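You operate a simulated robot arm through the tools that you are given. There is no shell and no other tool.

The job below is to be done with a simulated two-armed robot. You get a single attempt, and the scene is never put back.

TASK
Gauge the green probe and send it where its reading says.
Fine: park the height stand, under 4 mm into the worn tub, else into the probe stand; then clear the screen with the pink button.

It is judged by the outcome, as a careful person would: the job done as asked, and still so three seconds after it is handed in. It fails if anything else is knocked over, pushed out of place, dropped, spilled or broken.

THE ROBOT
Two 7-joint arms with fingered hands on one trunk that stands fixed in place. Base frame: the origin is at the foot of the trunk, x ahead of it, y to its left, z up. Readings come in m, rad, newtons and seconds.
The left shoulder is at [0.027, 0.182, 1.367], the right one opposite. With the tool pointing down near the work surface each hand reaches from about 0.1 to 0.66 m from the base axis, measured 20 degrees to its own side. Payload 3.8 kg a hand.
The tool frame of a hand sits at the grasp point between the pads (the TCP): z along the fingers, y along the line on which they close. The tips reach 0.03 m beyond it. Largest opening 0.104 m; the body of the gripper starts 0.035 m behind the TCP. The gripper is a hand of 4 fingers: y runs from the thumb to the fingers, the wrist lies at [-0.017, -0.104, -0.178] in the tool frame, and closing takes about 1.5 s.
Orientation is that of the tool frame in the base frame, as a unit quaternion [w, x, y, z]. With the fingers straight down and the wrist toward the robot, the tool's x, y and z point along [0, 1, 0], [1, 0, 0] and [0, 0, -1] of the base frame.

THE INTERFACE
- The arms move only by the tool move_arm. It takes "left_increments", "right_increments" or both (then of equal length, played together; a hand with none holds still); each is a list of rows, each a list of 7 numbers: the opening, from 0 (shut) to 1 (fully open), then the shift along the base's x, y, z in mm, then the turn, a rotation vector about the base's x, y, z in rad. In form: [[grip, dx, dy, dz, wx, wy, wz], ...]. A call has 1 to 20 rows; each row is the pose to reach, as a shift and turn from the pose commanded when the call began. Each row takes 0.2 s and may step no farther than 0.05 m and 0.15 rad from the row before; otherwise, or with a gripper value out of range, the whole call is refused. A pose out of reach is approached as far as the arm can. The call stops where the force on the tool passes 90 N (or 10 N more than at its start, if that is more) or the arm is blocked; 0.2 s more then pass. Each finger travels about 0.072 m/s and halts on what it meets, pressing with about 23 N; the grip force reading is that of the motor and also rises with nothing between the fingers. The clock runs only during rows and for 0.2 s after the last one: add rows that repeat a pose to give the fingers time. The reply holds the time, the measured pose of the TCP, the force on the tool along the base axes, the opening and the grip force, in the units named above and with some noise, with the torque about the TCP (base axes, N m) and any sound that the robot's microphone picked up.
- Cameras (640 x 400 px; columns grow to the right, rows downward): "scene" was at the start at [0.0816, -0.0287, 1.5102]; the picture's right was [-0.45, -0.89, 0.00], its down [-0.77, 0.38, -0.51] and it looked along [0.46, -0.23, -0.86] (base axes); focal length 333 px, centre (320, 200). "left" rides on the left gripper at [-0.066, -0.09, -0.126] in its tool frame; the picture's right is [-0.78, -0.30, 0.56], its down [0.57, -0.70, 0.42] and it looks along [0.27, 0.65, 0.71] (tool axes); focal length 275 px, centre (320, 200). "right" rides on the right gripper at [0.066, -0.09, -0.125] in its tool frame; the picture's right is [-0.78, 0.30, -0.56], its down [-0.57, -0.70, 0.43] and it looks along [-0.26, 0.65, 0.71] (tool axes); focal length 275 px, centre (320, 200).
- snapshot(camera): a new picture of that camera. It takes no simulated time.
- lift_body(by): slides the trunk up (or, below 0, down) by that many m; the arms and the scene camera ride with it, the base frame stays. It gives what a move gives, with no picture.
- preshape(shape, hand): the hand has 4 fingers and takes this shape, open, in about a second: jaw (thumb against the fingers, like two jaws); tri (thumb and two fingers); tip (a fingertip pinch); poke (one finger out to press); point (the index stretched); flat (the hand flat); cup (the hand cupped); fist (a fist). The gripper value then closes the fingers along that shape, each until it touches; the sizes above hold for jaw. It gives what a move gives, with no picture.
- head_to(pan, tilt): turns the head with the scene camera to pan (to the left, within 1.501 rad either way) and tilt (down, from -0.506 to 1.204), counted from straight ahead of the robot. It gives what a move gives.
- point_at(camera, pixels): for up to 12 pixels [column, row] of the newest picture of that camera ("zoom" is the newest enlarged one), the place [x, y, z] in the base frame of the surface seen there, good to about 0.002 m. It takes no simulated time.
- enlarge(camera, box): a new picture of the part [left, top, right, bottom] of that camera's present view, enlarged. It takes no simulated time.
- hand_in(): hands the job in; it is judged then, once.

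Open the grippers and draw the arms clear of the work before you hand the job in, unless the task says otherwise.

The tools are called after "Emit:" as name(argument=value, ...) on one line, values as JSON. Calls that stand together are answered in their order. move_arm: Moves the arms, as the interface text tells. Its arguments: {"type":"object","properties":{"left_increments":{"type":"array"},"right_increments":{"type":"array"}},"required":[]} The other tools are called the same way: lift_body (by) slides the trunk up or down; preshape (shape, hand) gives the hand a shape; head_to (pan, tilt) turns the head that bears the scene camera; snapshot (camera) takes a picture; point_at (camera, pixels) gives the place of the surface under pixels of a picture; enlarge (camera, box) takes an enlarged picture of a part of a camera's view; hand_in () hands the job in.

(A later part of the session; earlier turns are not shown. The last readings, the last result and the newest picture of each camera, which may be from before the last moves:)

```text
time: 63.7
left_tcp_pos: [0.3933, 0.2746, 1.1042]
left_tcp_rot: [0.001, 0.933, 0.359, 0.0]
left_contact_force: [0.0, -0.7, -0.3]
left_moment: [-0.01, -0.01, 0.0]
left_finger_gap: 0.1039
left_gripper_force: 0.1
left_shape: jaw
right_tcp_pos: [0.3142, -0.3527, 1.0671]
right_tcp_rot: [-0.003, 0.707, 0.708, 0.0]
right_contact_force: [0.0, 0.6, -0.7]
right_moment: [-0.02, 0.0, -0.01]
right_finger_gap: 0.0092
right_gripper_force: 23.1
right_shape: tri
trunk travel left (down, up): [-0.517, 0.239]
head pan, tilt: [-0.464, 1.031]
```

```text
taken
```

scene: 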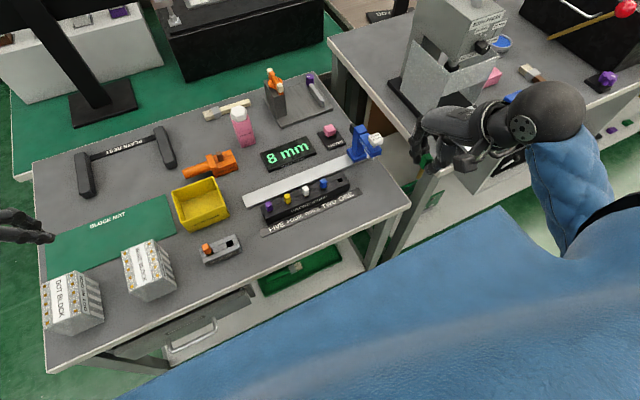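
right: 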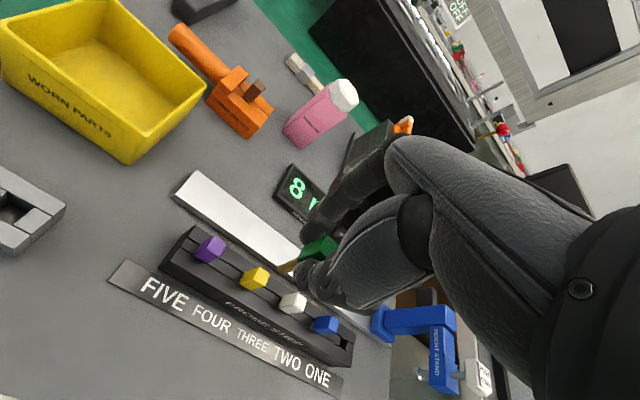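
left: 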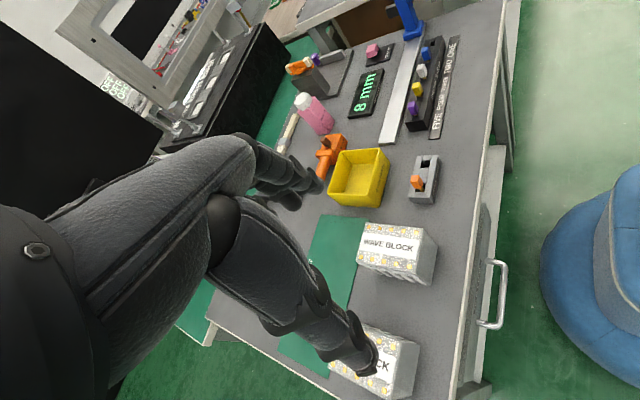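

Still holding at the start-like pose. I yaw the right hand by +0.6 rad here, which should swing the elbow outward before crossing to the left.

Emit:
move_arm(right_increments=[[0, 0, 0, 0, 0, 0, 0.1], [0, 0, 5, 0, 0, 0, 0.2], [0, 0, 10, 0, 0, 0, 0.3], [0, 0, 20, 0, 0, 0, 0.4], [0, 0, 30, 0, 0, 0, 0.5], [0, 0, 40, 0, 0, 0, 0.6], [0, 0, 40, 0, 0, 0, 0.6]])

Emit:
snapshot(camera="scene")

```text
time: 65.3
left_tcp_pos: [0.3923, 0.2753, 1.1053]
left_tcp_rot: [0.0, 0.934, 0.358, 0.0]
left_contact_force: [0.2, 0.0, -0.4]
left_moment: [0.01, 0.03, -0.01]
left_finger_gap: 0.1038
left_gripper_force: 0.0
left_shape: jaw
right_tcp_pos: [0.3143, -0.3132, 1.0673]
right_tcp_rot: [-0.001, 0.467, 0.884, 0.0]
right_contact_force: [-0.5, -0.7, -0.6]
right_moment: [-0.04, -0.01, -0.02]
right_finger_gap: 0.0095
right_gripper_force: 22.9
right_shape: tri
trunk travel left (down, up): [-0.517, 0.239]
head pan, tilt: [-0.464, 1.031]
```

```text
taken
```

scene: 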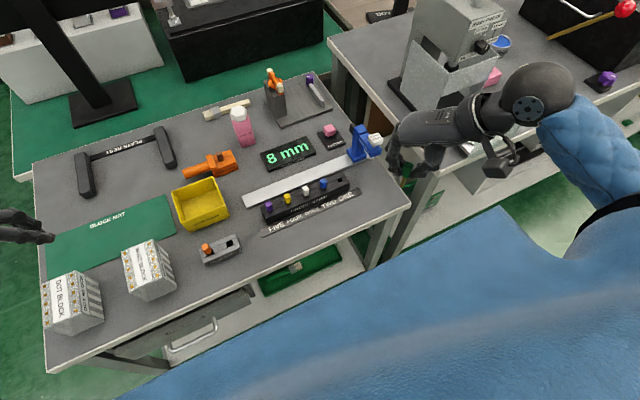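

Elbow is outward now. I move left/forward in a first segment to about (0.39,-0.15,1.02), keeping the yaw.

Emit:
move_arm(right_increments=[[0, 10, 25, -5, 0, 0, 0], [0, 20, 50, -10, 0, 0, 0], [0, 32, 75, -18, 0, 0, 0], [0, 45, 100, -26, 0, 0, 0], [0, 58, 125, -34, 0, 0, 0], [0, 68, 148, -42, 0, 0, 0], [0, 76, 163, -47, 0, 0, 0], [0, 76, 163, -47, 0, 0, 0]])

Emit:
snapshot(camera="scene")

```text
time: 67.1
left_tcp_pos: [0.3926, 0.2751, 1.1064]
left_tcp_rot: [0.001, 0.934, 0.358, 0.0]
left_contact_force: [0.2, -0.1, -0.8]
left_moment: [0.02, 0.0, 0.0]
left_finger_gap: 0.1036
left_gripper_force: 0.0
left_shape: jaw
right_tcp_pos: [0.3913, -0.1506, 1.0181]
right_tcp_rot: [-0.002, 0.466, 0.885, 0.0]
right_contact_force: [-0.7, -0.1, -0.9]
right_moment: [0.0, 0.01, 0.02]
right_finger_gap: 0.0092
right_gripper_force: 23.3
right_shape: tri
trunk travel left (down, up): [-0.517, 0.239]
head pan, tilt: [-0.464, 1.031]
```

```text
taken
```

scene: 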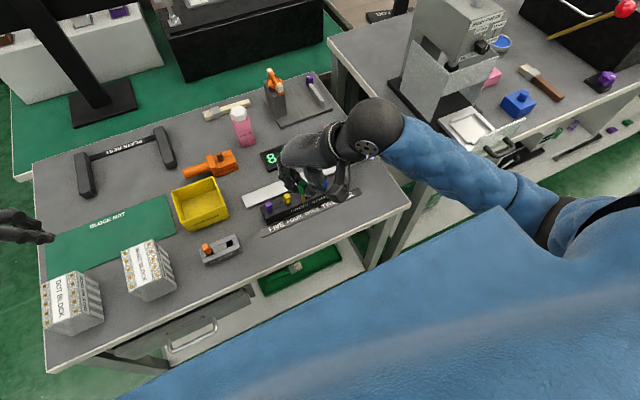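

No blocking, orientation holds. I continue to above the free slot, (0.459,0.0215), TCP z≈0.955.

Emit:
move_arm(right_increments=[[0, 10, 25, -10, 0, 0, 0], [0, 20, 50, -20, 0, 0, 0], [0, 30, 75, -30, 0, 0, 0], [0, 40, 100, -40, 0, 0, 0], [0, 50, 125, -50, 0, 0, 0], [0, 60, 150, -58, 0, 0, 0], [0, 68, 172, -63, 0, 0, 0], [0, 68, 172, -63, 0, 0, 0]])

Emit:
snapshot(camera="scene")

Emit:
snapshot(camera="left")

Emit:
snapshot(camera="right")

```text
time: 68.9
left_tcp_pos: [0.3929, 0.2761, 1.1052]
left_tcp_rot: [0.0, 0.934, 0.358, 0.0]
left_contact_force: [-1.0, 0.5, 0.3]
left_moment: [0.02, -0.02, 0.01]
left_finger_gap: 0.1037
left_gripper_force: 0.2
left_shape: jaw
right_tcp_pos: [0.4551, 0.0237, 0.9584]
right_tcp_rot: [-0.002, 0.467, 0.885, -0.001]
right_contact_force: [0.3, -0.7, 0.1]
right_moment: [-0.01, 0.02, 0.02]
right_finger_gap: 0.009
right_gripper_force: 23.2
right_shape: tri
trunk travel left (down, up): [-0.517, 0.239]
head pan, tilt: [-0.464, 1.031]
```

```text
taken
```

scene: 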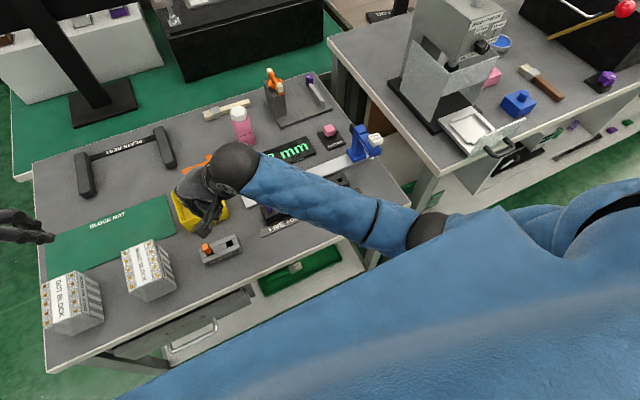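

```text
taken
```

left: 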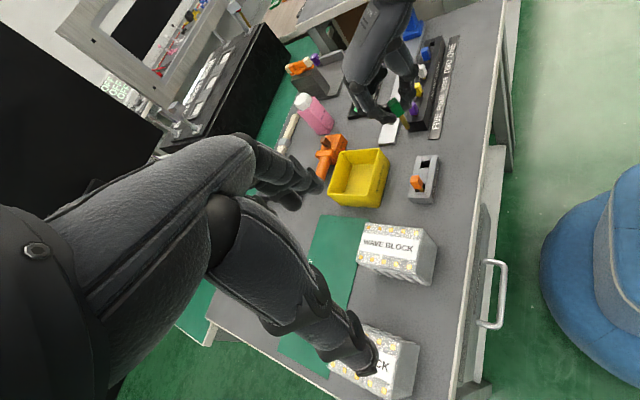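

```text
taken
```

right: 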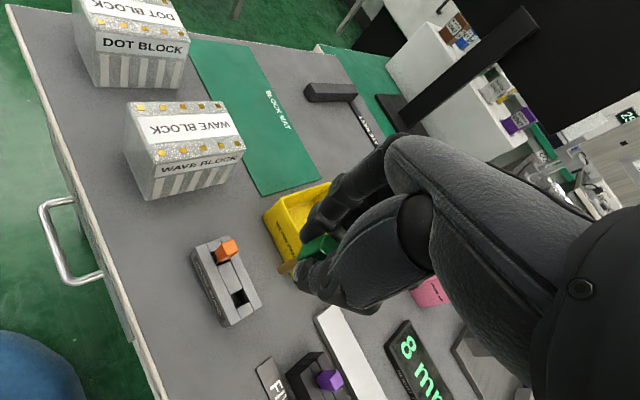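

I'm above the probe stand. I measure the slot and the shaft from the right view.

Emit:
enlarge(camera="right", box=[180, 220, 330, 330])

Emit:
enlarge(camera="left", box=[350, 60, 470, 220])

```text
3.64 times, centred on (255, 275) of right
```

zoom: 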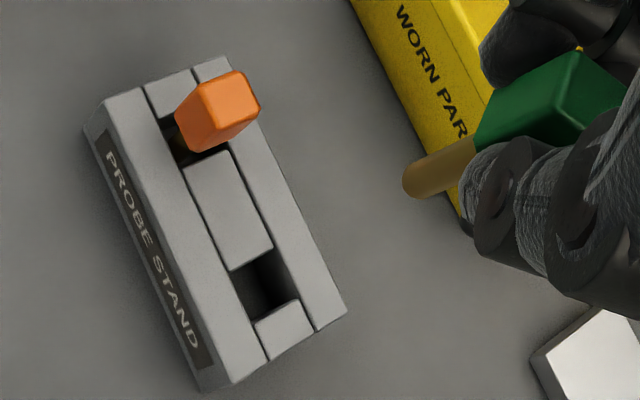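

```text
2.50 times, centred on (410, 140) of left
```

zoom: 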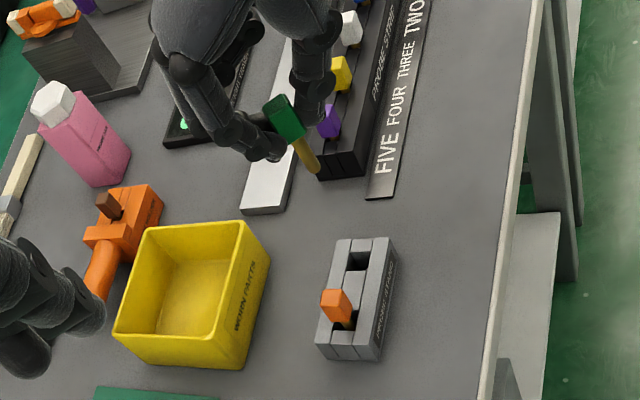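

I query slot corner pixels and shaft pixels in the raw right picture.

Emit:
point_at(camera="right", pixels=[[231, 294], [241, 288.5], [249.5, 301], [239, 309], [279, 270], [282, 272], [288, 268], [294, 264], [308, 250], [323, 240], [223, 251], [222, 240]])

Emit:
point_at(camera="left", pixels=[[408, 126], [406, 120], [404, 116], [401, 112], [396, 103], [418, 164], [431, 165], [414, 180], [427, 182], [424, 170]])

```text
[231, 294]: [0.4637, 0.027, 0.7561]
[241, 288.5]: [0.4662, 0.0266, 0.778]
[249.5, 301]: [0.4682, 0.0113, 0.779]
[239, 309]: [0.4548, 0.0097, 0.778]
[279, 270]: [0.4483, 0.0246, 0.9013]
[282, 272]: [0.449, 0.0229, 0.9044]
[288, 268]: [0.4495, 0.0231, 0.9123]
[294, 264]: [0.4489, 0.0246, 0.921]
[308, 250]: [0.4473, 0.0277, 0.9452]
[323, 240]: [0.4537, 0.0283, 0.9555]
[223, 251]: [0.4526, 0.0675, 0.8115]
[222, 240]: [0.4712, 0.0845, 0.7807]
```

```text
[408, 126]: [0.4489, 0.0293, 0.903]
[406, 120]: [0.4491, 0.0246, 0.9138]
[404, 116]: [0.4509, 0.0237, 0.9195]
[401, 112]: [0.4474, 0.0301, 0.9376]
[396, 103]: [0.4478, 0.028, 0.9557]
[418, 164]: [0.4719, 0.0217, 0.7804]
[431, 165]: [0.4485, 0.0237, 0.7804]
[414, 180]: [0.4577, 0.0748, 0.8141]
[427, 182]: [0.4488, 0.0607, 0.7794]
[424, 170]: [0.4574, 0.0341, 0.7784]
```

The slot spans about x 0.4525–0.467, y 0.011–0.029 (centre ≈(0.4595,0.0205)); shaft end ≈(0.4545,0.023). I check the tub's near wall position for finger clearance.

Emit:
point_at(camera="left", pixels=[[380, 150], [379, 153], [368, 203], [389, 164], [378, 205], [382, 176], [375, 195]])

```text
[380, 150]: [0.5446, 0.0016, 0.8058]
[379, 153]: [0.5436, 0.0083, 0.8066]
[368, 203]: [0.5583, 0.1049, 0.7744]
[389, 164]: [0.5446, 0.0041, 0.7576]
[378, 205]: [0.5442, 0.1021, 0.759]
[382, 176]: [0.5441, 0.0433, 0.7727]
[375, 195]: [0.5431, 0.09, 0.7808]
```

Tub wall is at x≈0.543, well clear. I descend with a (+5,−3) mm correction until the shaft end is ~20 mm above the stand, then re-measure.

Emit:
move_arm(right_increments=[[0, 2, -1, -25, 0, 0, 0], [0, 4, -2, -50, 0, 0, 0], [0, 5, -3, -75, 0, 0, 0], [0, 5, -3, -95, 0, 0, 0], [0, 5, -3, -95, 0, 0, 0], [0, 5, -3, -95, 0, 0, 0]])

Emit:
enlarge(camera="left", box=[370, 90, 470, 210])

Emit:
enlarge(camera="right", box=[200, 180, 350, 330])

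```text
time: 70.3
left_tcp_pos: [0.3932, 0.2756, 1.1052]
left_tcp_rot: [0.0, 0.934, 0.358, 0.0]
left_contact_force: [-0.1, -0.6, 0.0]
left_moment: [-0.01, -0.02, 0.03]
left_finger_gap: 0.1038
left_gripper_force: 0.1
left_shape: jaw
right_tcp_pos: [0.4631, 0.0196, 0.8627]
right_tcp_rot: [-0.001, 0.468, 0.884, 0.0]
right_contact_force: [0.5, -0.5, -0.9]
right_moment: [-0.03, 0.0, 0.01]
right_finger_gap: 0.0094
right_gripper_force: 23.4
right_shape: tri
trunk travel left (down, up): [-0.517, 0.239]
head pan, tilt: [-0.464, 1.031]
```

```text
3.33 times, centred on (420, 150) of left
```

zoom: 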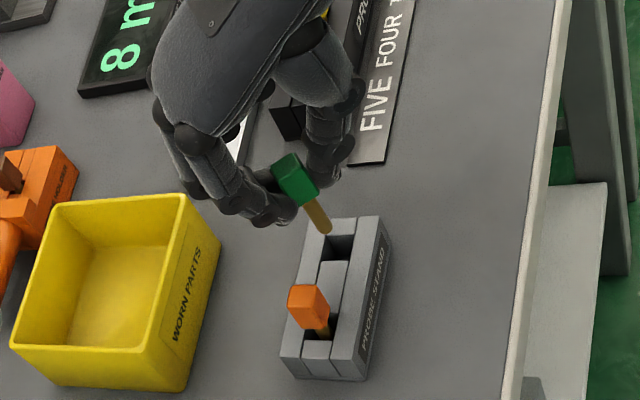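

```text
2.67 times, centred on (275, 255) of right
```

zoom: 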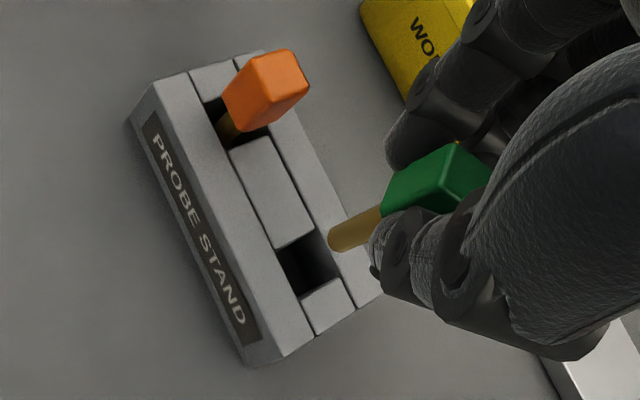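

I measure the shaft end and slot corners in this zoom.

Emit:
point_at(camera="zoom", pixels=[[332, 236], [332, 246], [345, 232], [345, 245], [365, 222], [362, 240], [275, 252], [313, 229], [342, 275], [304, 298], [345, 300], [290, 275]])

Emit:
point_at(camera="left", pixels=[[422, 160], [421, 157], [419, 153], [418, 151], [413, 143], [425, 162], [431, 162], [424, 167]])

```text
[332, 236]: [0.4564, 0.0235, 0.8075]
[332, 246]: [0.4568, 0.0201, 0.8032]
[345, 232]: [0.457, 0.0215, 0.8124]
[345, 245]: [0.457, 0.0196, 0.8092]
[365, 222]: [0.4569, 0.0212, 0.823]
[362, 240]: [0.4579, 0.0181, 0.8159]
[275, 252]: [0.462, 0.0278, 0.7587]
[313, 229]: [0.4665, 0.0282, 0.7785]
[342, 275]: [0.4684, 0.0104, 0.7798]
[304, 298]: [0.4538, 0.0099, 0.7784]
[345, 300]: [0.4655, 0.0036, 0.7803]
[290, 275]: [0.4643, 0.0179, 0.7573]
```

```text
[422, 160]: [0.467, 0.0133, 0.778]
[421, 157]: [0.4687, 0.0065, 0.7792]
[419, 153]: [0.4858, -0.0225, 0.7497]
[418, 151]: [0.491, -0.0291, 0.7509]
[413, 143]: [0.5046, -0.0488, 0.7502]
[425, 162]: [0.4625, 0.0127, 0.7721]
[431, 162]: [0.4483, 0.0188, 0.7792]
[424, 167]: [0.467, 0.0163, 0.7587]
```

Shaft centre ≈(0.461,0.0205) vs slot centre (0.4603,0.0193): aligned within ~1–2 mm. I nudge (−0.5,−1) and lower 34 mm so the end enters the slot, then look.

Emit:
move_arm(right_increments=[[0, -0.5, -1, -6, 0, 0, 0], [0, -0.5, -1, -12, 0, 0, 0], [0, -0.5, -1, -18, 0, 0, 0], [0, -0.5, -1, -24, 0, 0, 0], [0, -0.5, -1, -29, 0, 0, 0], [0, -0.5, -1, -34, 0, 0, 0], [0, -0.5, -1, -34, 0, 0, 0]])

Emit:
enlarge(camera="left", box=[380, 110, 460, 200])

Emit:
enlarge(camera="right", box=[220, 180, 350, 310])

```text
time: 71.9
left_tcp_pos: [0.3926, 0.2757, 1.1064]
left_tcp_rot: [0.0, 0.934, 0.358, 0.0]
left_contact_force: [-0.3, -0.5, -0.6]
left_moment: [-0.03, 0.01, -0.01]
left_finger_gap: 0.1035
left_gripper_force: 0.1
left_shape: jaw
right_tcp_pos: [0.4608, 0.0186, 0.8273]
right_tcp_rot: [-0.002, 0.465, 0.885, 0.0]
right_contact_force: [-1.0, -0.6, -0.3]
right_moment: [-0.02, 0.01, -0.03]
right_finger_gap: 0.0092
right_gripper_force: 23.3
right_shape: tri
trunk travel left (down, up): [-0.517, 0.239]
head pan, tilt: [-0.464, 1.031]
```

```text
4.44 times, centred on (420, 155) of left
```

zoom: 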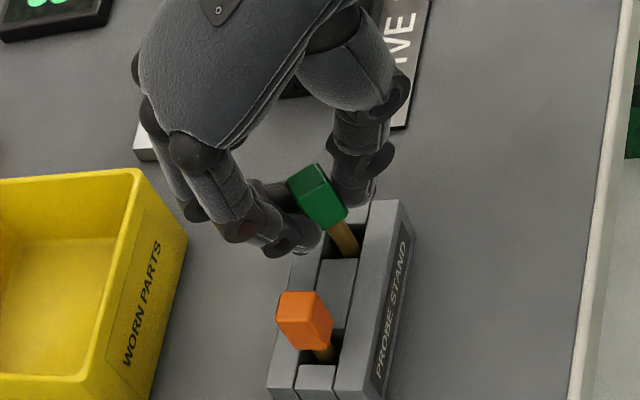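

```text
3.08 times, centred on (285, 245) of right
```

zoom: 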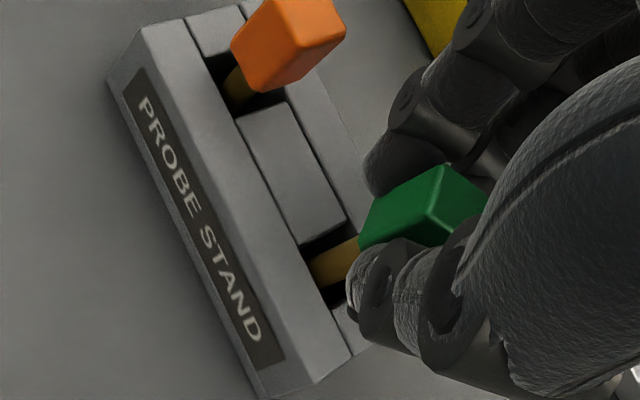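

The shaft is inside the slot with no contact force. I lower the last ~11 mm in small steps and watch the force.

Emit:
move_arm(right_increments=[[0, 0, 0, -3, 0, 0, 0], [0, 0, 0, -6, 0, 0, 0], [0, 0, 0, -8, 0, 0, 0], [0, 0, 0, -10, 0, 0, 0], [0, 0, 0, -10, 0, 0, 0]])

Emit:
enlarge(camera="left", box=[380, 110, 460, 200])

Emit:
enlarge(camera="right", box=[220, 180, 350, 310])

```text
time: 73.1
left_tcp_pos: [0.3923, 0.2763, 1.1043]
left_tcp_rot: [0.0, 0.934, 0.358, 0.0]
left_contact_force: [-0.5, -0.6, 0.0]
left_moment: [-0.03, -0.05, -0.07]
left_finger_gap: 0.1038
left_gripper_force: 0.1
left_shape: jaw
right_tcp_pos: [0.4612, 0.0177, 0.8186]
right_tcp_rot: [-0.002, 0.466, 0.885, 0.0]
right_contact_force: [1.2, -0.7, 0.1]
right_moment: [0.03, 0.02, -0.01]
right_finger_gap: 0.0088
right_gripper_force: 23.1
right_shape: tri
trunk travel left (down, up): [-0.517, 0.239]
head pan, tilt: [-0.464, 1.031]
```

```text
4.44 times, centred on (420, 155) of left
```

zoom: 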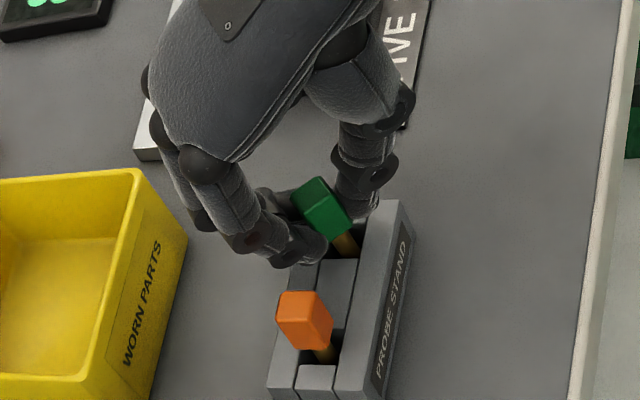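

```text
3.08 times, centred on (285, 245) of right
```

zoom: 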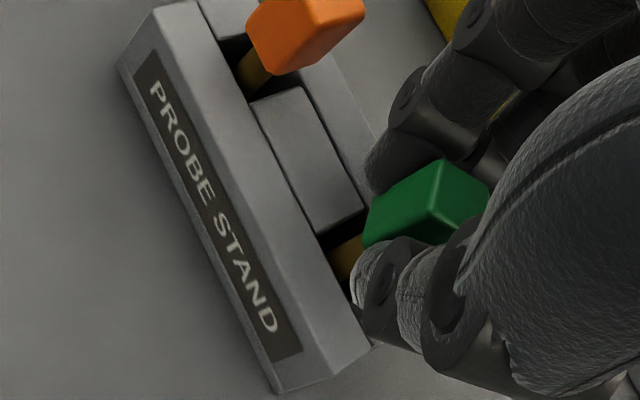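

I compare the heights of the green head's top and the seated orange head's top.

Emit:
point_at(camera="left", pixels=[[419, 153], [420, 156], [417, 154], [415, 179], [416, 181], [418, 159]])

Emit:
point_at(camera="zoom", pixels=[[440, 175], [460, 185], [430, 200], [410, 210], [300, 10], [290, 40], [345, 245], [380, 225]])

```text
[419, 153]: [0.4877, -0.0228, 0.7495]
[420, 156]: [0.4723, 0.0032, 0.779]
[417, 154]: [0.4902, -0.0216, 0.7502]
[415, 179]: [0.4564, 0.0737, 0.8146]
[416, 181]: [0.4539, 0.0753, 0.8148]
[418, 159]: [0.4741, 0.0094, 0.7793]
```

```text
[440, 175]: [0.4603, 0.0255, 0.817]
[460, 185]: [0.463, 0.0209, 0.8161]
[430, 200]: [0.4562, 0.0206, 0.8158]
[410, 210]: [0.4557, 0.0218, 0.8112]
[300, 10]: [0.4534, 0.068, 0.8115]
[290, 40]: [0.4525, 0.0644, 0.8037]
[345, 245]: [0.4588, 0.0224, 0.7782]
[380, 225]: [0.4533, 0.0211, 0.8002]
```

Green top is 0.8163 vs orange 0.8147, i.e. ~1.5 mm off the floor. I lower 1.5 mm and open the fingers gently.

Emit:
move_arm(right_increments=[[0, 0, 0, -1.5, 0, 0, 0], [0, 0, 0, -1.5, 0, 0, 0], [0.1, 0, 0, -1.5, 0, 0, 0], [0.13, 0, 0, -1.5, 0, 0, 0], [0.17, 0, 0, -1.5, 0, 0, 0], [0.22, 0, 0, -1.5, 0, 0, 0], [0.28, 0, 0, -1.5, 0, 0, 0], [0.34, 0, 0, -1.5, 0, 0, 0], [0.34, 0, 0, -1.5, 0, 0, 0]])

Emit:
enlarge(camera="left", box=[380, 110, 460, 200])

Emit:
enlarge(camera="right", box=[220, 180, 350, 310])

```text
time: 75.1
left_tcp_pos: [0.3934, 0.2754, 1.1053]
left_tcp_rot: [0.0, 0.933, 0.359, 0.0]
left_contact_force: [0.4, -0.5, -0.2]
left_moment: [0.0, 0.01, 0.0]
left_finger_gap: 0.1039
left_gripper_force: 0.1
left_shape: jaw
right_tcp_pos: [0.4608, 0.0188, 0.817]
right_tcp_rot: [-0.002, 0.466, 0.885, 0.0]
right_contact_force: [-0.2, 0.0, -0.7]
right_moment: [-0.02, 0.01, -0.01]
right_finger_gap: 0.0352
right_gripper_force: 0.1
right_shape: tri
trunk travel left (down, up): [-0.517, 0.239]
head pan, tilt: [-0.464, 1.031]
```

```text
4.44 times, centred on (420, 155) of left
```

zoom: 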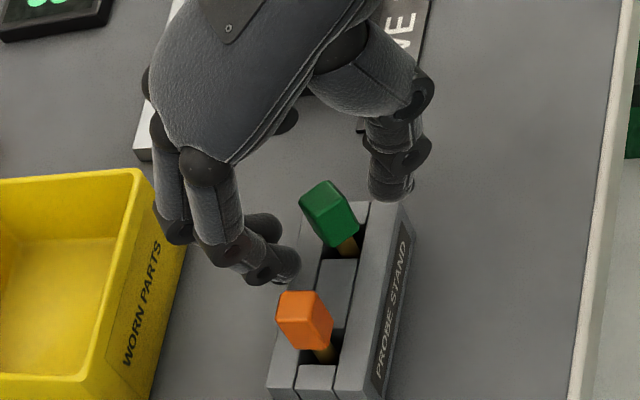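

```text
3.08 times, centred on (285, 245) of right
```

zoom: 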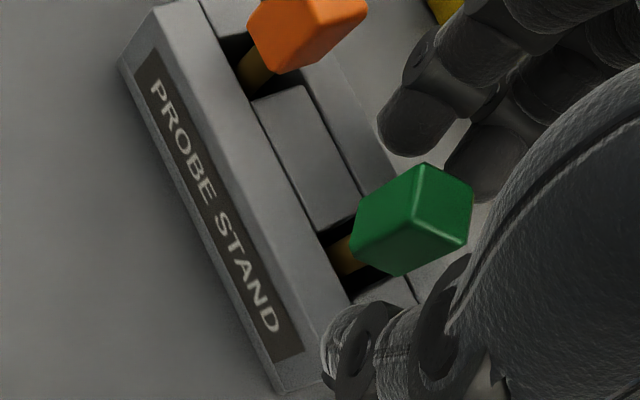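

The green probe stands in its slot, fingers are clear of it. I lift straight up and check.

Emit:
move_arm(right_increments=[[0.36, 0, 0, 10, 0, 0, 0], [0.36, 0, 0, 25, 0, 0, 0], [0.36, 0, 0, 50, 0, 0, 0], [0.36, 0, 0, 85, 0, 0, 0], [0.36, 0, 0, 125, 0, 0, 0], [0.36, -10, -20, 150, 0, 0, 0], [0.36, -20, -50, 160, 0, 0, 0], [0.36, -30, -80, 165, 0, 0, 0], [0.36, -40, -110, 170, 0, 0, 0], [0.36, -50, -140, 170, 0, 0, 0], [0.36, -60, -170, 170, 0, 0, 0], [0.36, -60, -170, 170, 0, 0, 0]])

Emit:
snapshot(camera="scene")

Emit:
snapshot(camera="left")

Emit:
enlarge(camera="left", box=[380, 110, 460, 220])

Emit:
enlarge(camera="scene", box=[180, 210, 260, 280])

```text
time: 77.7
left_tcp_pos: [0.3926, 0.2755, 1.1047]
left_tcp_rot: [0.0, 0.934, 0.358, 0.0]
left_contact_force: [-0.1, -0.3, 0.6]
left_moment: [0.01, -0.01, 0.0]
left_finger_gap: 0.1038
left_gripper_force: 0.0
left_shape: jaw
right_tcp_pos: [0.3989, -0.1513, 0.9861]
right_tcp_rot: [-0.002, 0.466, 0.885, 0.0]
right_contact_force: [0.5, -0.2, -0.4]
right_moment: [-0.03, 0.0, -0.01]
right_finger_gap: 0.0372
right_gripper_force: 0.1
right_shape: tri
trunk travel left (down, up): [-0.517, 0.239]
head pan, tilt: [-0.464, 1.031]
```

```text
taken
```

scene: 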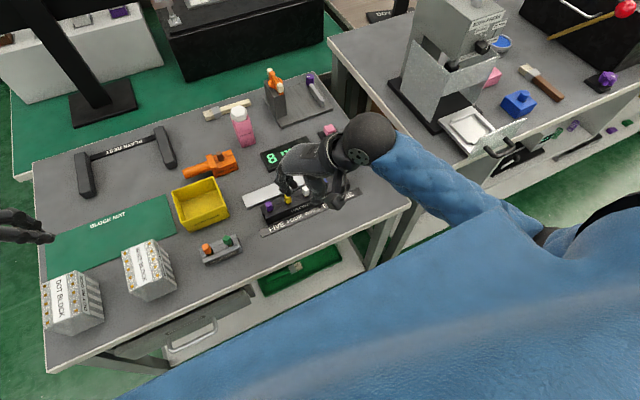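

```text
taken
```

left: 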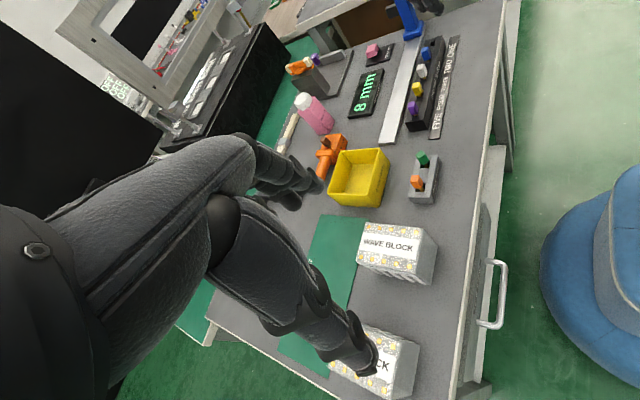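

```text
3.64 times, centred on (420, 165) of left
```

zoom: 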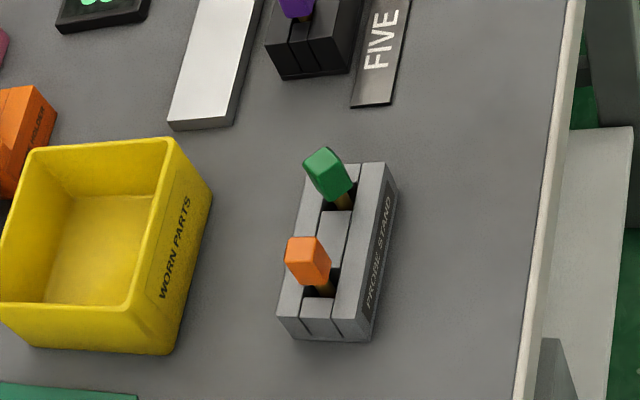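

```text
5.71 times, centred on (220, 245) of scene
```

zoom: 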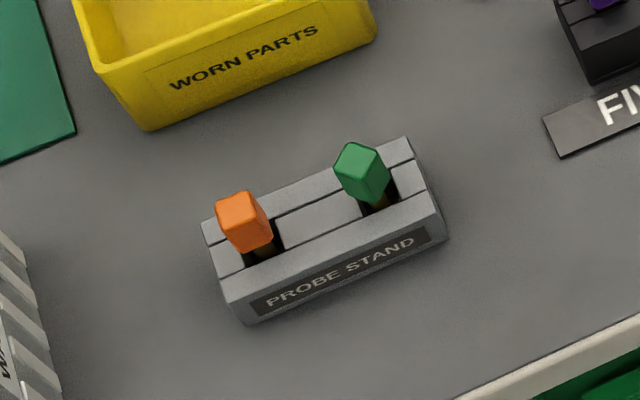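

The green probe stands in the free slot of the probe stand next to the orange one. Next is the pink button at (0.667,-0.356), which is far, so I'll lower the trunk a bit; I first check heights under the left hand and the button/knob geometry.

Emit:
point_at(camera="left", pixels=[[395, 240], [385, 235], [380, 345], [400, 350], [372, 50], [370, 48], [376, 50], [390, 55], [403, 15], [399, 20], [395, 12], [423, 160]])

Emit:
enlarge(camera="left", box=[340, 0, 460, 80])

```text
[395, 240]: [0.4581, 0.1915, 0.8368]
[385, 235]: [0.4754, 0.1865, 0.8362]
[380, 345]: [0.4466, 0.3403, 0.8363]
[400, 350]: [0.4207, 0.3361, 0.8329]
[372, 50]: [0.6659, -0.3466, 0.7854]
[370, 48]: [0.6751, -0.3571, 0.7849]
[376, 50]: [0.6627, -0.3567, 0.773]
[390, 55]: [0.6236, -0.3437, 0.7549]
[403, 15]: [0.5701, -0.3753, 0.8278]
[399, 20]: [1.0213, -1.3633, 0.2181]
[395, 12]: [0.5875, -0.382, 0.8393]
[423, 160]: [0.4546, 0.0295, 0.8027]
```

```text
5.00 times, centred on (400, 40) of left
```

zoom: 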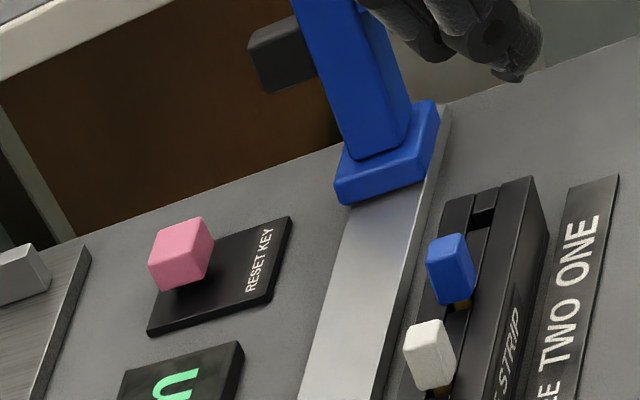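

The stand is still parked (left face -0.375). I query the black knob behind the column and the pink button's corners.

Emit:
point_at(camera="zoom", pixels=[[253, 50], [265, 90], [290, 60], [258, 40], [290, 25], [155, 240], [200, 222], [210, 255], [170, 290], [180, 232]])

```text
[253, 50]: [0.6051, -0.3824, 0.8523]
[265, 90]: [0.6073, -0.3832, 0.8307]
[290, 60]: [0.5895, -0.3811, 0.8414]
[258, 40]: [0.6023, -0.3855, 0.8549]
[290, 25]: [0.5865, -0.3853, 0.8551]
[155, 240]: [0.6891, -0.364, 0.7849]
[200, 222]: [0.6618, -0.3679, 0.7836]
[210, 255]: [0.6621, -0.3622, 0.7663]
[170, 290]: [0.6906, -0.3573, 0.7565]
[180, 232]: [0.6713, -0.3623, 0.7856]
```

Knob reaches x≈0.607, z≤0.856, y≤-0.382; the button centre is ≈(0.669,-0.357), top 0.785. I raise the right hand, undo the yaw and bring it to (0.40,-0.36,1.12).

Emit:
move_arm(right_increments=[[0.36, 0, -15, 25, 0, 0, -0.08], [0.36, 0, -35, 50, 0, 0, -0.16], [0.36, 0, -60, 75, 0, 0, -0.24], [0.36, 0, -85, 100, 0, 0, -0.32], [0.36, 0, -110, 120, 0, 0, -0.4], [0.36, 0, -140, 130, 0, 0, -0.48], [0.36, 0, -170, 134, 0, 0, -0.55], [0.36, 0, -195, 134, 0, 0, -0.6], [0.36, 0, -210, 134, 0, 0, -0.6], [0.36, 0, -210, 134, 0, 0, -0.6]])

Emit:
preshape(hand="right", shape="poke")

Emit:
snapshot(camera="scene")

```text
time: 79.9
left_tcp_pos: [0.3922, 0.2755, 1.1048]
left_tcp_rot: [0.0, 0.934, 0.358, -0.001]
left_contact_force: [0.0, 0.1, 0.1]
left_moment: [0.02, 0.0, -0.01]
left_finger_gap: 0.1038
left_gripper_force: 0.3
left_shape: jaw
right_tcp_pos: [0.3988, -0.3615, 1.1211]
right_tcp_rot: [-0.002, 0.707, 0.707, 0.001]
right_contact_force: [-0.1, -0.2, 0.5]
right_moment: [0.02, -0.02, -0.01]
right_finger_gap: 0.0372
right_gripper_force: 0.1
right_shape: tri
trunk travel left (down, up): [-0.517, 0.239]
head pan, tilt: [-0.464, 1.031]
```

```text
time: 80.8
left_tcp_pos: [0.3921, 0.2762, 1.1052]
left_tcp_rot: [0.0, 0.934, 0.358, 0.0]
left_contact_force: [0.4, -0.3, 0.4]
left_moment: [-0.01, 0.02, 0.02]
left_finger_gap: 0.1035
left_gripper_force: 0.0
left_shape: jaw
right_tcp_pos: [0.3998, -0.3604, 1.1208]
right_tcp_rot: [-0.002, 0.708, 0.706, 0.001]
right_contact_force: [0.2, 0.3, -0.5]
right_moment: [0.02, 0.03, 0.01]
right_finger_gap: 0.0001
right_gripper_force: 0.1
right_shape: poke
trunk travel left (down, up): [-0.517, 0.239]
head pan, tilt: [-0.464, 1.031]
```

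```text
taken
```

scene: 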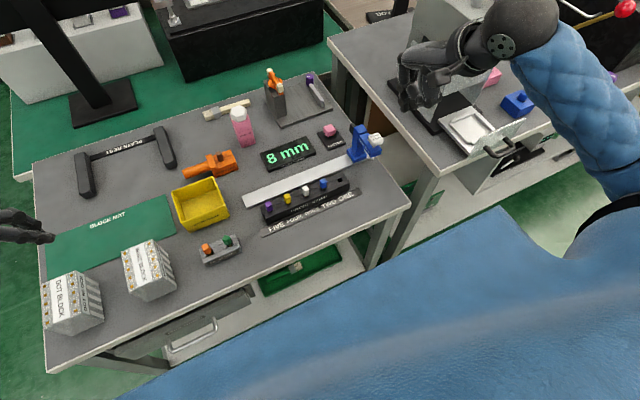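

Overview good: stand parked, green probe placed, display 8 mm. I lower the trunk by 0.15 m (hands stay well above the bench: left tips ≈0.925, right ≈0.94).

Emit:
lift_body(by=-0.15)

Emit:
snapshot(camera="scene")

Emit:
snapshot(camera="left")

```text
time: 82.6
left_tcp_pos: [0.3936, 0.2763, 0.9565]
left_tcp_rot: [0.0, 0.934, 0.358, 0.0]
left_contact_force: [-1.1, -0.2, -0.2]
left_moment: [0.0, -0.03, 0.0]
left_finger_gap: 0.1036
left_gripper_force: 0.1
left_shape: jaw
right_tcp_pos: [0.4012, -0.3624, 0.971]
right_tcp_rot: [-0.001, 0.707, 0.707, 0.001]
right_contact_force: [-0.1, -0.8, 0.0]
right_moment: [0.01, 0.0, 0.04]
right_finger_gap: 0.0
right_gripper_force: 0.0
right_shape: poke
trunk travel left (down, up): [-0.367, 0.389]
head pan, tilt: [-0.464, 1.031]
```

```text
taken
```

scene: 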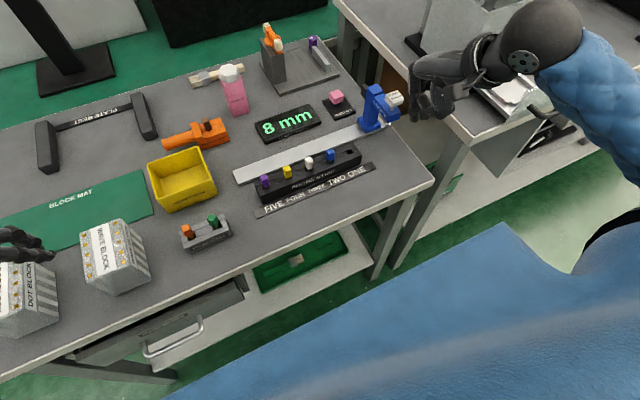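

```text
taken
```

left: 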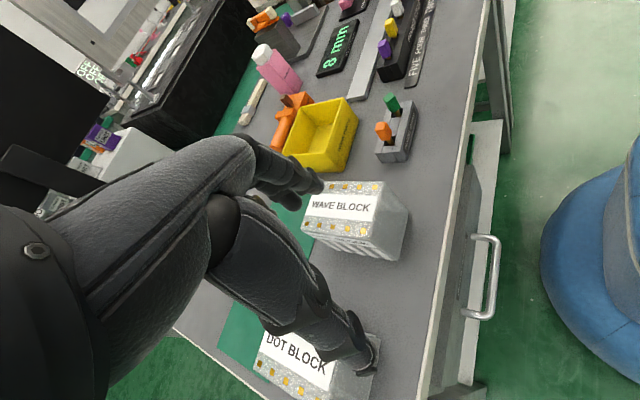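

Clear. I bring the poke finger forward above the button, to about (0.667,-0.352), TCP z≈1.0.

Emit:
move_arm(right_increments=[[1, 0, 10, 25, 0, 0, 0], [1, 40, 12, 30, 0, 0, 0], [1, 80, 12, 30, 0, 0, 0], [1, 120, 12, 30, 0, 0, 0], [1, 160, 12, 30, 0, 0, 0], [1, 200, 12, 30, 0, 0, 0], [1, 240, 12, 30, 0, 0, 0], [1, 266, 10, 30, 0, 0, 0], [1, 266, 10, 30, 0, 0, 0]])

Emit:
snapshot(camera="scene")

Emit:
snapshot(camera="right")

```text
time: 84.6
left_tcp_pos: [0.3927, 0.2755, 0.9564]
left_tcp_rot: [0.0, 0.934, 0.358, 0.0]
left_contact_force: [0.4, -0.2, 0.6]
left_moment: [0.0, 0.01, -0.02]
left_finger_gap: 0.1035
left_gripper_force: 0.0
left_shape: jaw
right_tcp_pos: [0.669, -0.3512, 1.0018]
right_tcp_rot: [-0.002, 0.707, 0.707, 0.0]
right_contact_force: [-0.9, 0.4, 0.6]
right_moment: [0.0, -0.02, -0.01]
right_finger_gap: 0.0
right_gripper_force: 0.0
right_shape: poke
trunk travel left (down, up): [-0.367, 0.389]
head pan, tilt: [-0.464, 1.031]
```

```text
taken
```

scene: 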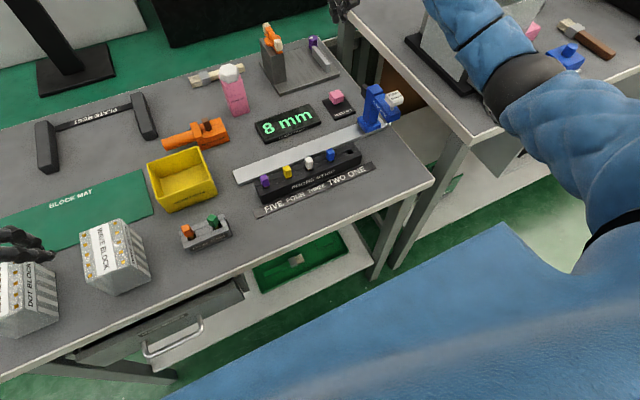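

```text
taken
```

right: 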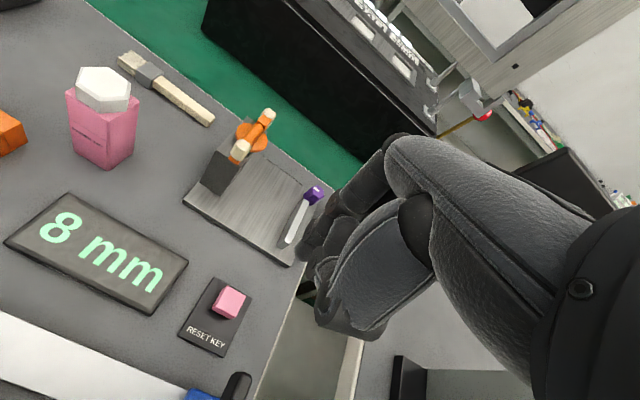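

Reach is fine. I tilt the head up to see the hand, and measure the button and nearby plate fixture in the right view.

Emit:
head_to(pan=-0.5, tilt=0.8)

Emit:
point_at(camera="right", pixels=[[285, 262], [190, 205], [315, 192], [290, 235], [228, 292], [218, 295], [240, 292], [232, 312], [235, 385], [300, 255], [298, 245], [310, 232]])

Emit:
snapshot(camera="scene")

```text
time: 85.3
left_tcp_pos: [0.3922, 0.2751, 0.9572]
left_tcp_rot: [0.0, 0.933, 0.359, 0.0]
left_contact_force: [0.1, 0.0, 0.6]
left_moment: [0.0, -0.01, -0.02]
left_finger_gap: 0.1037
left_gripper_force: 0.0
left_shape: jaw
right_tcp_pos: [0.6683, -0.3535, 1.0008]
right_tcp_rot: [-0.001, 0.707, 0.707, 0.001]
right_contact_force: [0.5, -1.3, -0.4]
right_moment: [0.02, 0.0, 0.0]
right_finger_gap: 0.0
right_gripper_force: 0.0
right_shape: poke
trunk travel left (down, up): [-0.367, 0.389]
head pan, tilt: [-0.499, 0.799]
```

```text
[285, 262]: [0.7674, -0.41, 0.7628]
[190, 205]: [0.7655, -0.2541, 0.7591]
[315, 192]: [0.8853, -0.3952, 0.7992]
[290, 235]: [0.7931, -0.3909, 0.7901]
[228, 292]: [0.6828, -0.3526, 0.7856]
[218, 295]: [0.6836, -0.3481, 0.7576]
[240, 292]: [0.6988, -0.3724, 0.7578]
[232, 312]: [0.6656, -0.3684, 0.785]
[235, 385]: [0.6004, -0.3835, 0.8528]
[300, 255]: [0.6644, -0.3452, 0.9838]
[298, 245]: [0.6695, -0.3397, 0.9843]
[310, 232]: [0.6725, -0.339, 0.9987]
```

```text
taken
```

scene: 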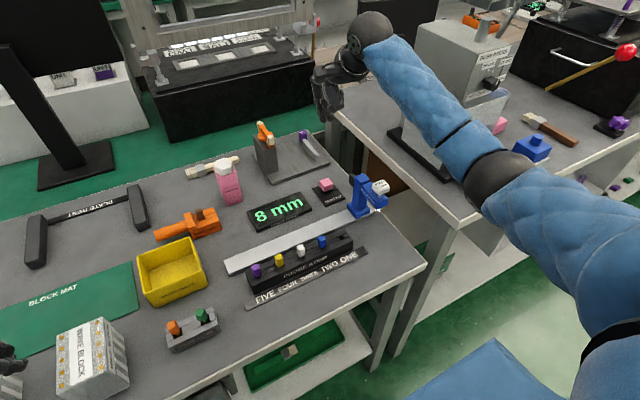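

I enlarge the button to get its centre accurately.

Emit:
enlarge(camera="right", box=[170, 260, 270, 370])

```text
3.64 times, centred on (220, 315) of right
```

zoom: 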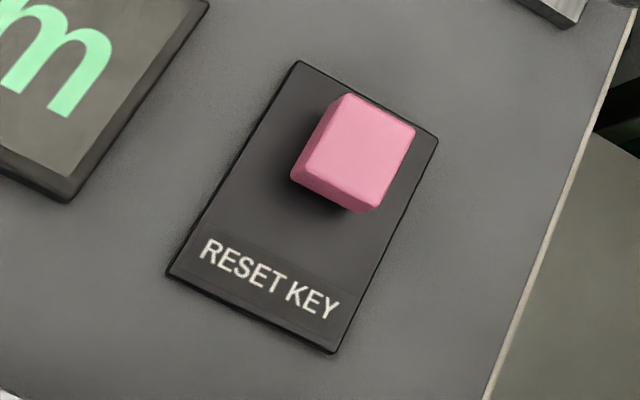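

Emit:
point_at(camera="zoom", pixels=[[348, 98], [412, 128], [372, 203], [308, 165], [360, 148]])

```text
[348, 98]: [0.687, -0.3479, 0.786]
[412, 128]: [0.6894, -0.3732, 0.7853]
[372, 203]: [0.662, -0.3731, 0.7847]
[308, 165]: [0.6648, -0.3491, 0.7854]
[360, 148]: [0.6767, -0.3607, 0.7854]
```

Button centre (0.676,-0.361), 25 mm square, top 0.7855. I align (+9,−6 mm) and descend to TCP z≈0.835 (tip ~20 mm above), then check clearances to the stand's knob.

Emit:
move_arm(right_increments=[[1, 9, -6, -30, 0, 0, 0], [1, 9, -6, -65, 0, 0, 0], [1, 9, -6, -100, 0, 0, 0], [1, 9, -6, -130, 0, 0, 0], [1, 9, -6, -150, 0, 0, 0], [1, 9, -6, -166, 0, 0, 0], [1, 9, -6, -166, 0, 0, 0]])

Emit:
enlarge(camera="scene", box=[280, 100, 440, 230])

Emit:
snapshot(camera="right")

Emit:
enlarge(camera="left", box=[300, 0, 440, 80])

```text
time: 86.9
left_tcp_pos: [0.3928, 0.2757, 0.9547]
left_tcp_rot: [0.0, 0.934, 0.357, 0.0]
left_contact_force: [0.6, -0.3, 0.1]
left_moment: [-0.03, 0.0, 0.0]
left_finger_gap: 0.1037
left_gripper_force: 0.0
left_shape: jaw
right_tcp_pos: [0.6769, -0.3589, 0.8356]
right_tcp_rot: [-0.002, 0.707, 0.708, 0.001]
right_contact_force: [0.6, 0.2, -0.2]
right_moment: [-0.01, 0.0, 0.01]
right_finger_gap: 0.0001
right_gripper_force: 0.1
right_shape: poke
trunk travel left (down, up): [-0.367, 0.389]
head pan, tilt: [-0.499, 0.799]
```

```text
3.08 times, centred on (360, 165) of scene
```

zoom: 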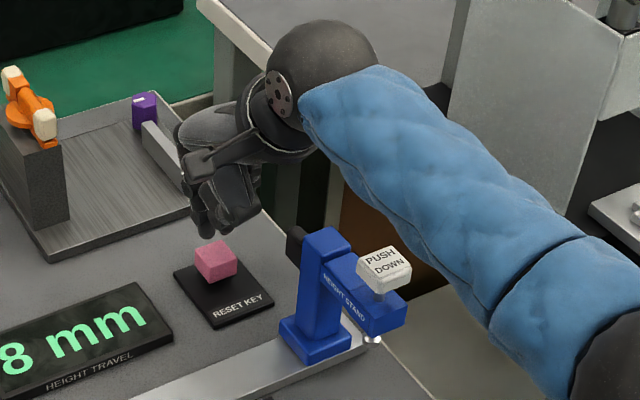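

```text
taken
```

right: 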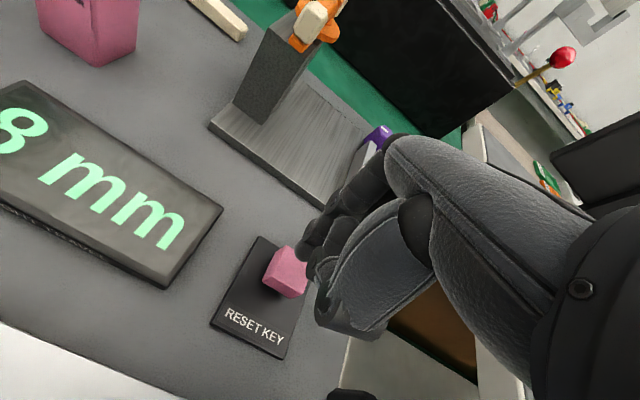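

```text
4.57 times, centred on (370, 40) of left
```

zoom: 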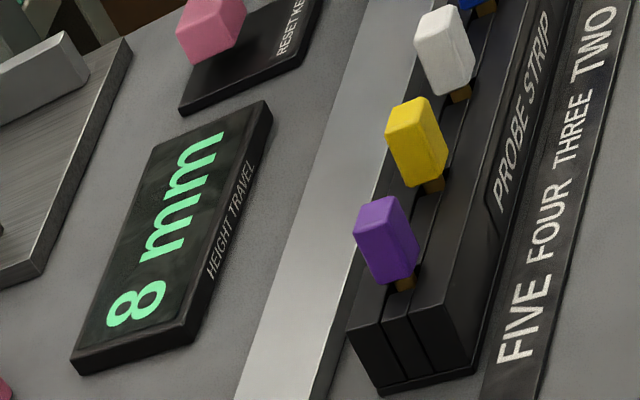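

The fingertip is over the button and the hand is clear of the knob. I check the forearm's height above the stand's cap before the last 25 mm.

Emit:
enlarge(camera="scene", box=[280, 100, 440, 230])

Emit:
point_at(camera="zoom", pixels=[[345, 185], [375, 225], [410, 250], [450, 290], [490, 330], [420, 200], [385, 262], [310, 130], [205, 232], [225, 235], [240, 215], [300, 235]])

```text
3.08 times, centred on (360, 165) of scene
```

zoom: 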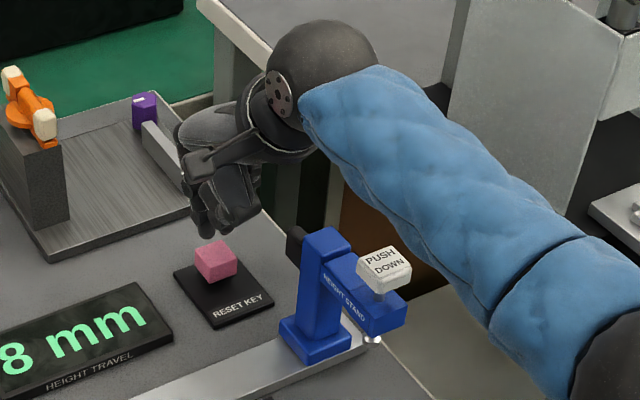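

```text
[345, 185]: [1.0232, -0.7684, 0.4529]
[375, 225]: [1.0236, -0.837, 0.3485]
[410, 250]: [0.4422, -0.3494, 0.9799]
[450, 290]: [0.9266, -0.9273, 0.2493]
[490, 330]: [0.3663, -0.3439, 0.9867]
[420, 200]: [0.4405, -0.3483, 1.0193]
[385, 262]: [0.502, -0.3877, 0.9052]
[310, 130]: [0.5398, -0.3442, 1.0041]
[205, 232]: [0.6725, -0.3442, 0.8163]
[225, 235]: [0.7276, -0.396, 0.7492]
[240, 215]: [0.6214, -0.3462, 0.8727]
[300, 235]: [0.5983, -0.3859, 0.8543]
```

Forearm underside is ≈0.97, cap top 0.907 — enough room. I press down: 20 mm to contact, then small steps.

Emit:
move_arm(right_increments=[[1, 1, -1, -8, 0, 0, 0], [1, 1, -1, -16, 0, 0, 0], [1, 1, -1, -20, 0, 0, 0], [1, 1, -1, -23, 0, 0, 0], [1, 1, -1, -26, 0, 0, 0], [1, 1, -1, -28, 0, 0, 0], [1, 1, -1, -28, 0, 0, 0]])

Emit:
enlarge(camera="scene", box=[240, 100, 400, 230])

```text
time: 88.5
left_tcp_pos: [0.3913, 0.2763, 0.9555]
left_tcp_rot: [0.0, 0.934, 0.357, 0.0]
left_contact_force: [0.8, -0.3, -0.3]
left_moment: [-0.01, 0.0, -0.03]
left_finger_gap: 0.1037
left_gripper_force: 0.0
left_shape: jaw
right_tcp_pos: [0.6774, -0.3591, 0.8094]
right_tcp_rot: [-0.001, 0.707, 0.707, 0.002]
right_contact_force: [0.1, -1.7, 5.3]
right_moment: [-0.06, 0.01, -0.01]
right_finger_gap: 0.0001
right_gripper_force: 0.0
right_shape: poke
trunk travel left (down, up): [-0.367, 0.389]
head pan, tilt: [-0.499, 0.799]
heard: click
```

```text
3.08 times, centred on (320, 165) of scene
```

zoom: 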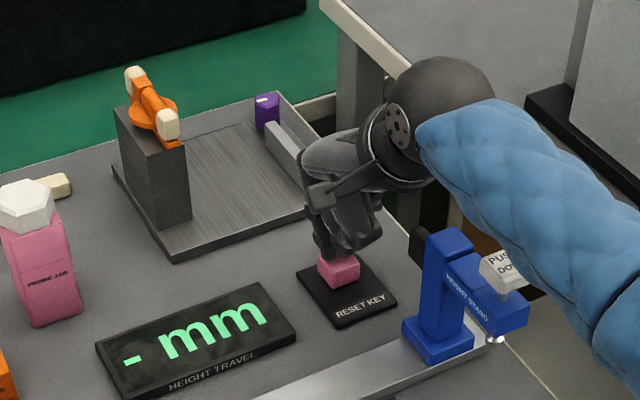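

A click was heard and the display shows "- mm": cleared. I lift straight up and then retract the hand back the way it came.

Emit:
move_arm(right_increments=[[1, 0, 0, 10, 0, 0, 0], [1, 0, 0, 35, 0, 0, 0], [1, 0, 0, 75, 0, 0, 0], [1, 0, 0, 120, 0, 0, 0], [1, 0, 0, 165, 0, 0, 0], [1, -20, 5, 195, 0, 0, 0], [1, -60, 8, 200, 0, 0, 0], [1, -100, 8, 200, 0, 0, 0], [1, -140, 8, 200, 0, 0, 0], [1, -180, 8, 200, 0, 0, 0], [1, -220, 8, 200, 0, 0, 0], [1, -260, 5, 200, 0, 0, 0], [1, -290, -5, 200, 0, 0, 0], [1, -290, -5, 200, 0, 0, 0]])

Emit:
snapshot(camera="scene")

Emit:
snapshot(camera="right")

```text
time: 91.5
left_tcp_pos: [0.3939, 0.2755, 0.9555]
left_tcp_rot: [0.0, 0.934, 0.358, 0.0]
left_contact_force: [-0.2, -0.2, -0.4]
left_moment: [0.01, 0.01, -0.04]
left_finger_gap: 0.1035
left_gripper_force: 0.0
left_shape: jaw
right_tcp_pos: [0.3857, -0.3616, 1.0061]
right_tcp_rot: [-0.001, 0.707, 0.707, 0.0]
right_contact_force: [0.3, -0.3, -0.3]
right_moment: [-0.03, 0.02, -0.01]
right_finger_gap: 0.0002
right_gripper_force: 0.0
right_shape: poke
trunk travel left (down, up): [-0.367, 0.389]
head pan, tilt: [-0.499, 0.799]
```

```text
taken
```

scene: 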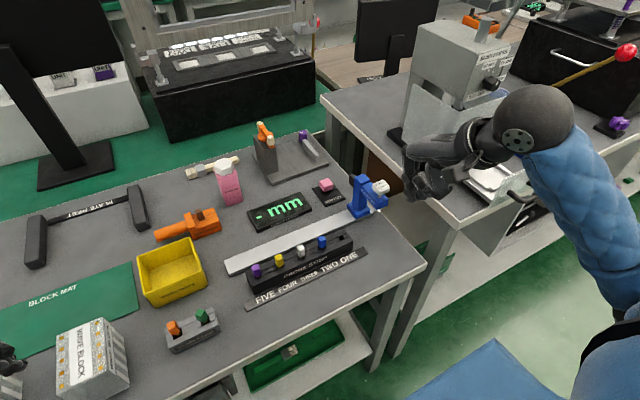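

```text
taken
```

right: 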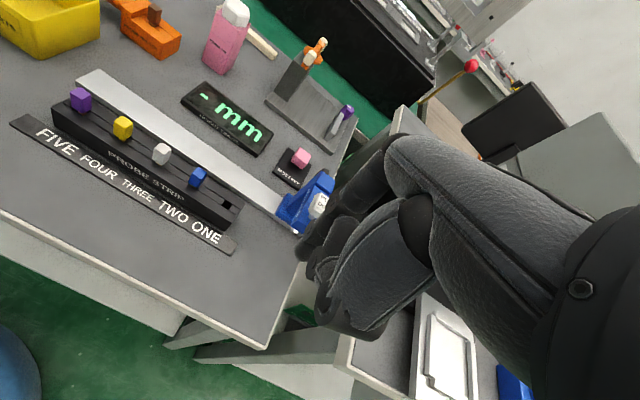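

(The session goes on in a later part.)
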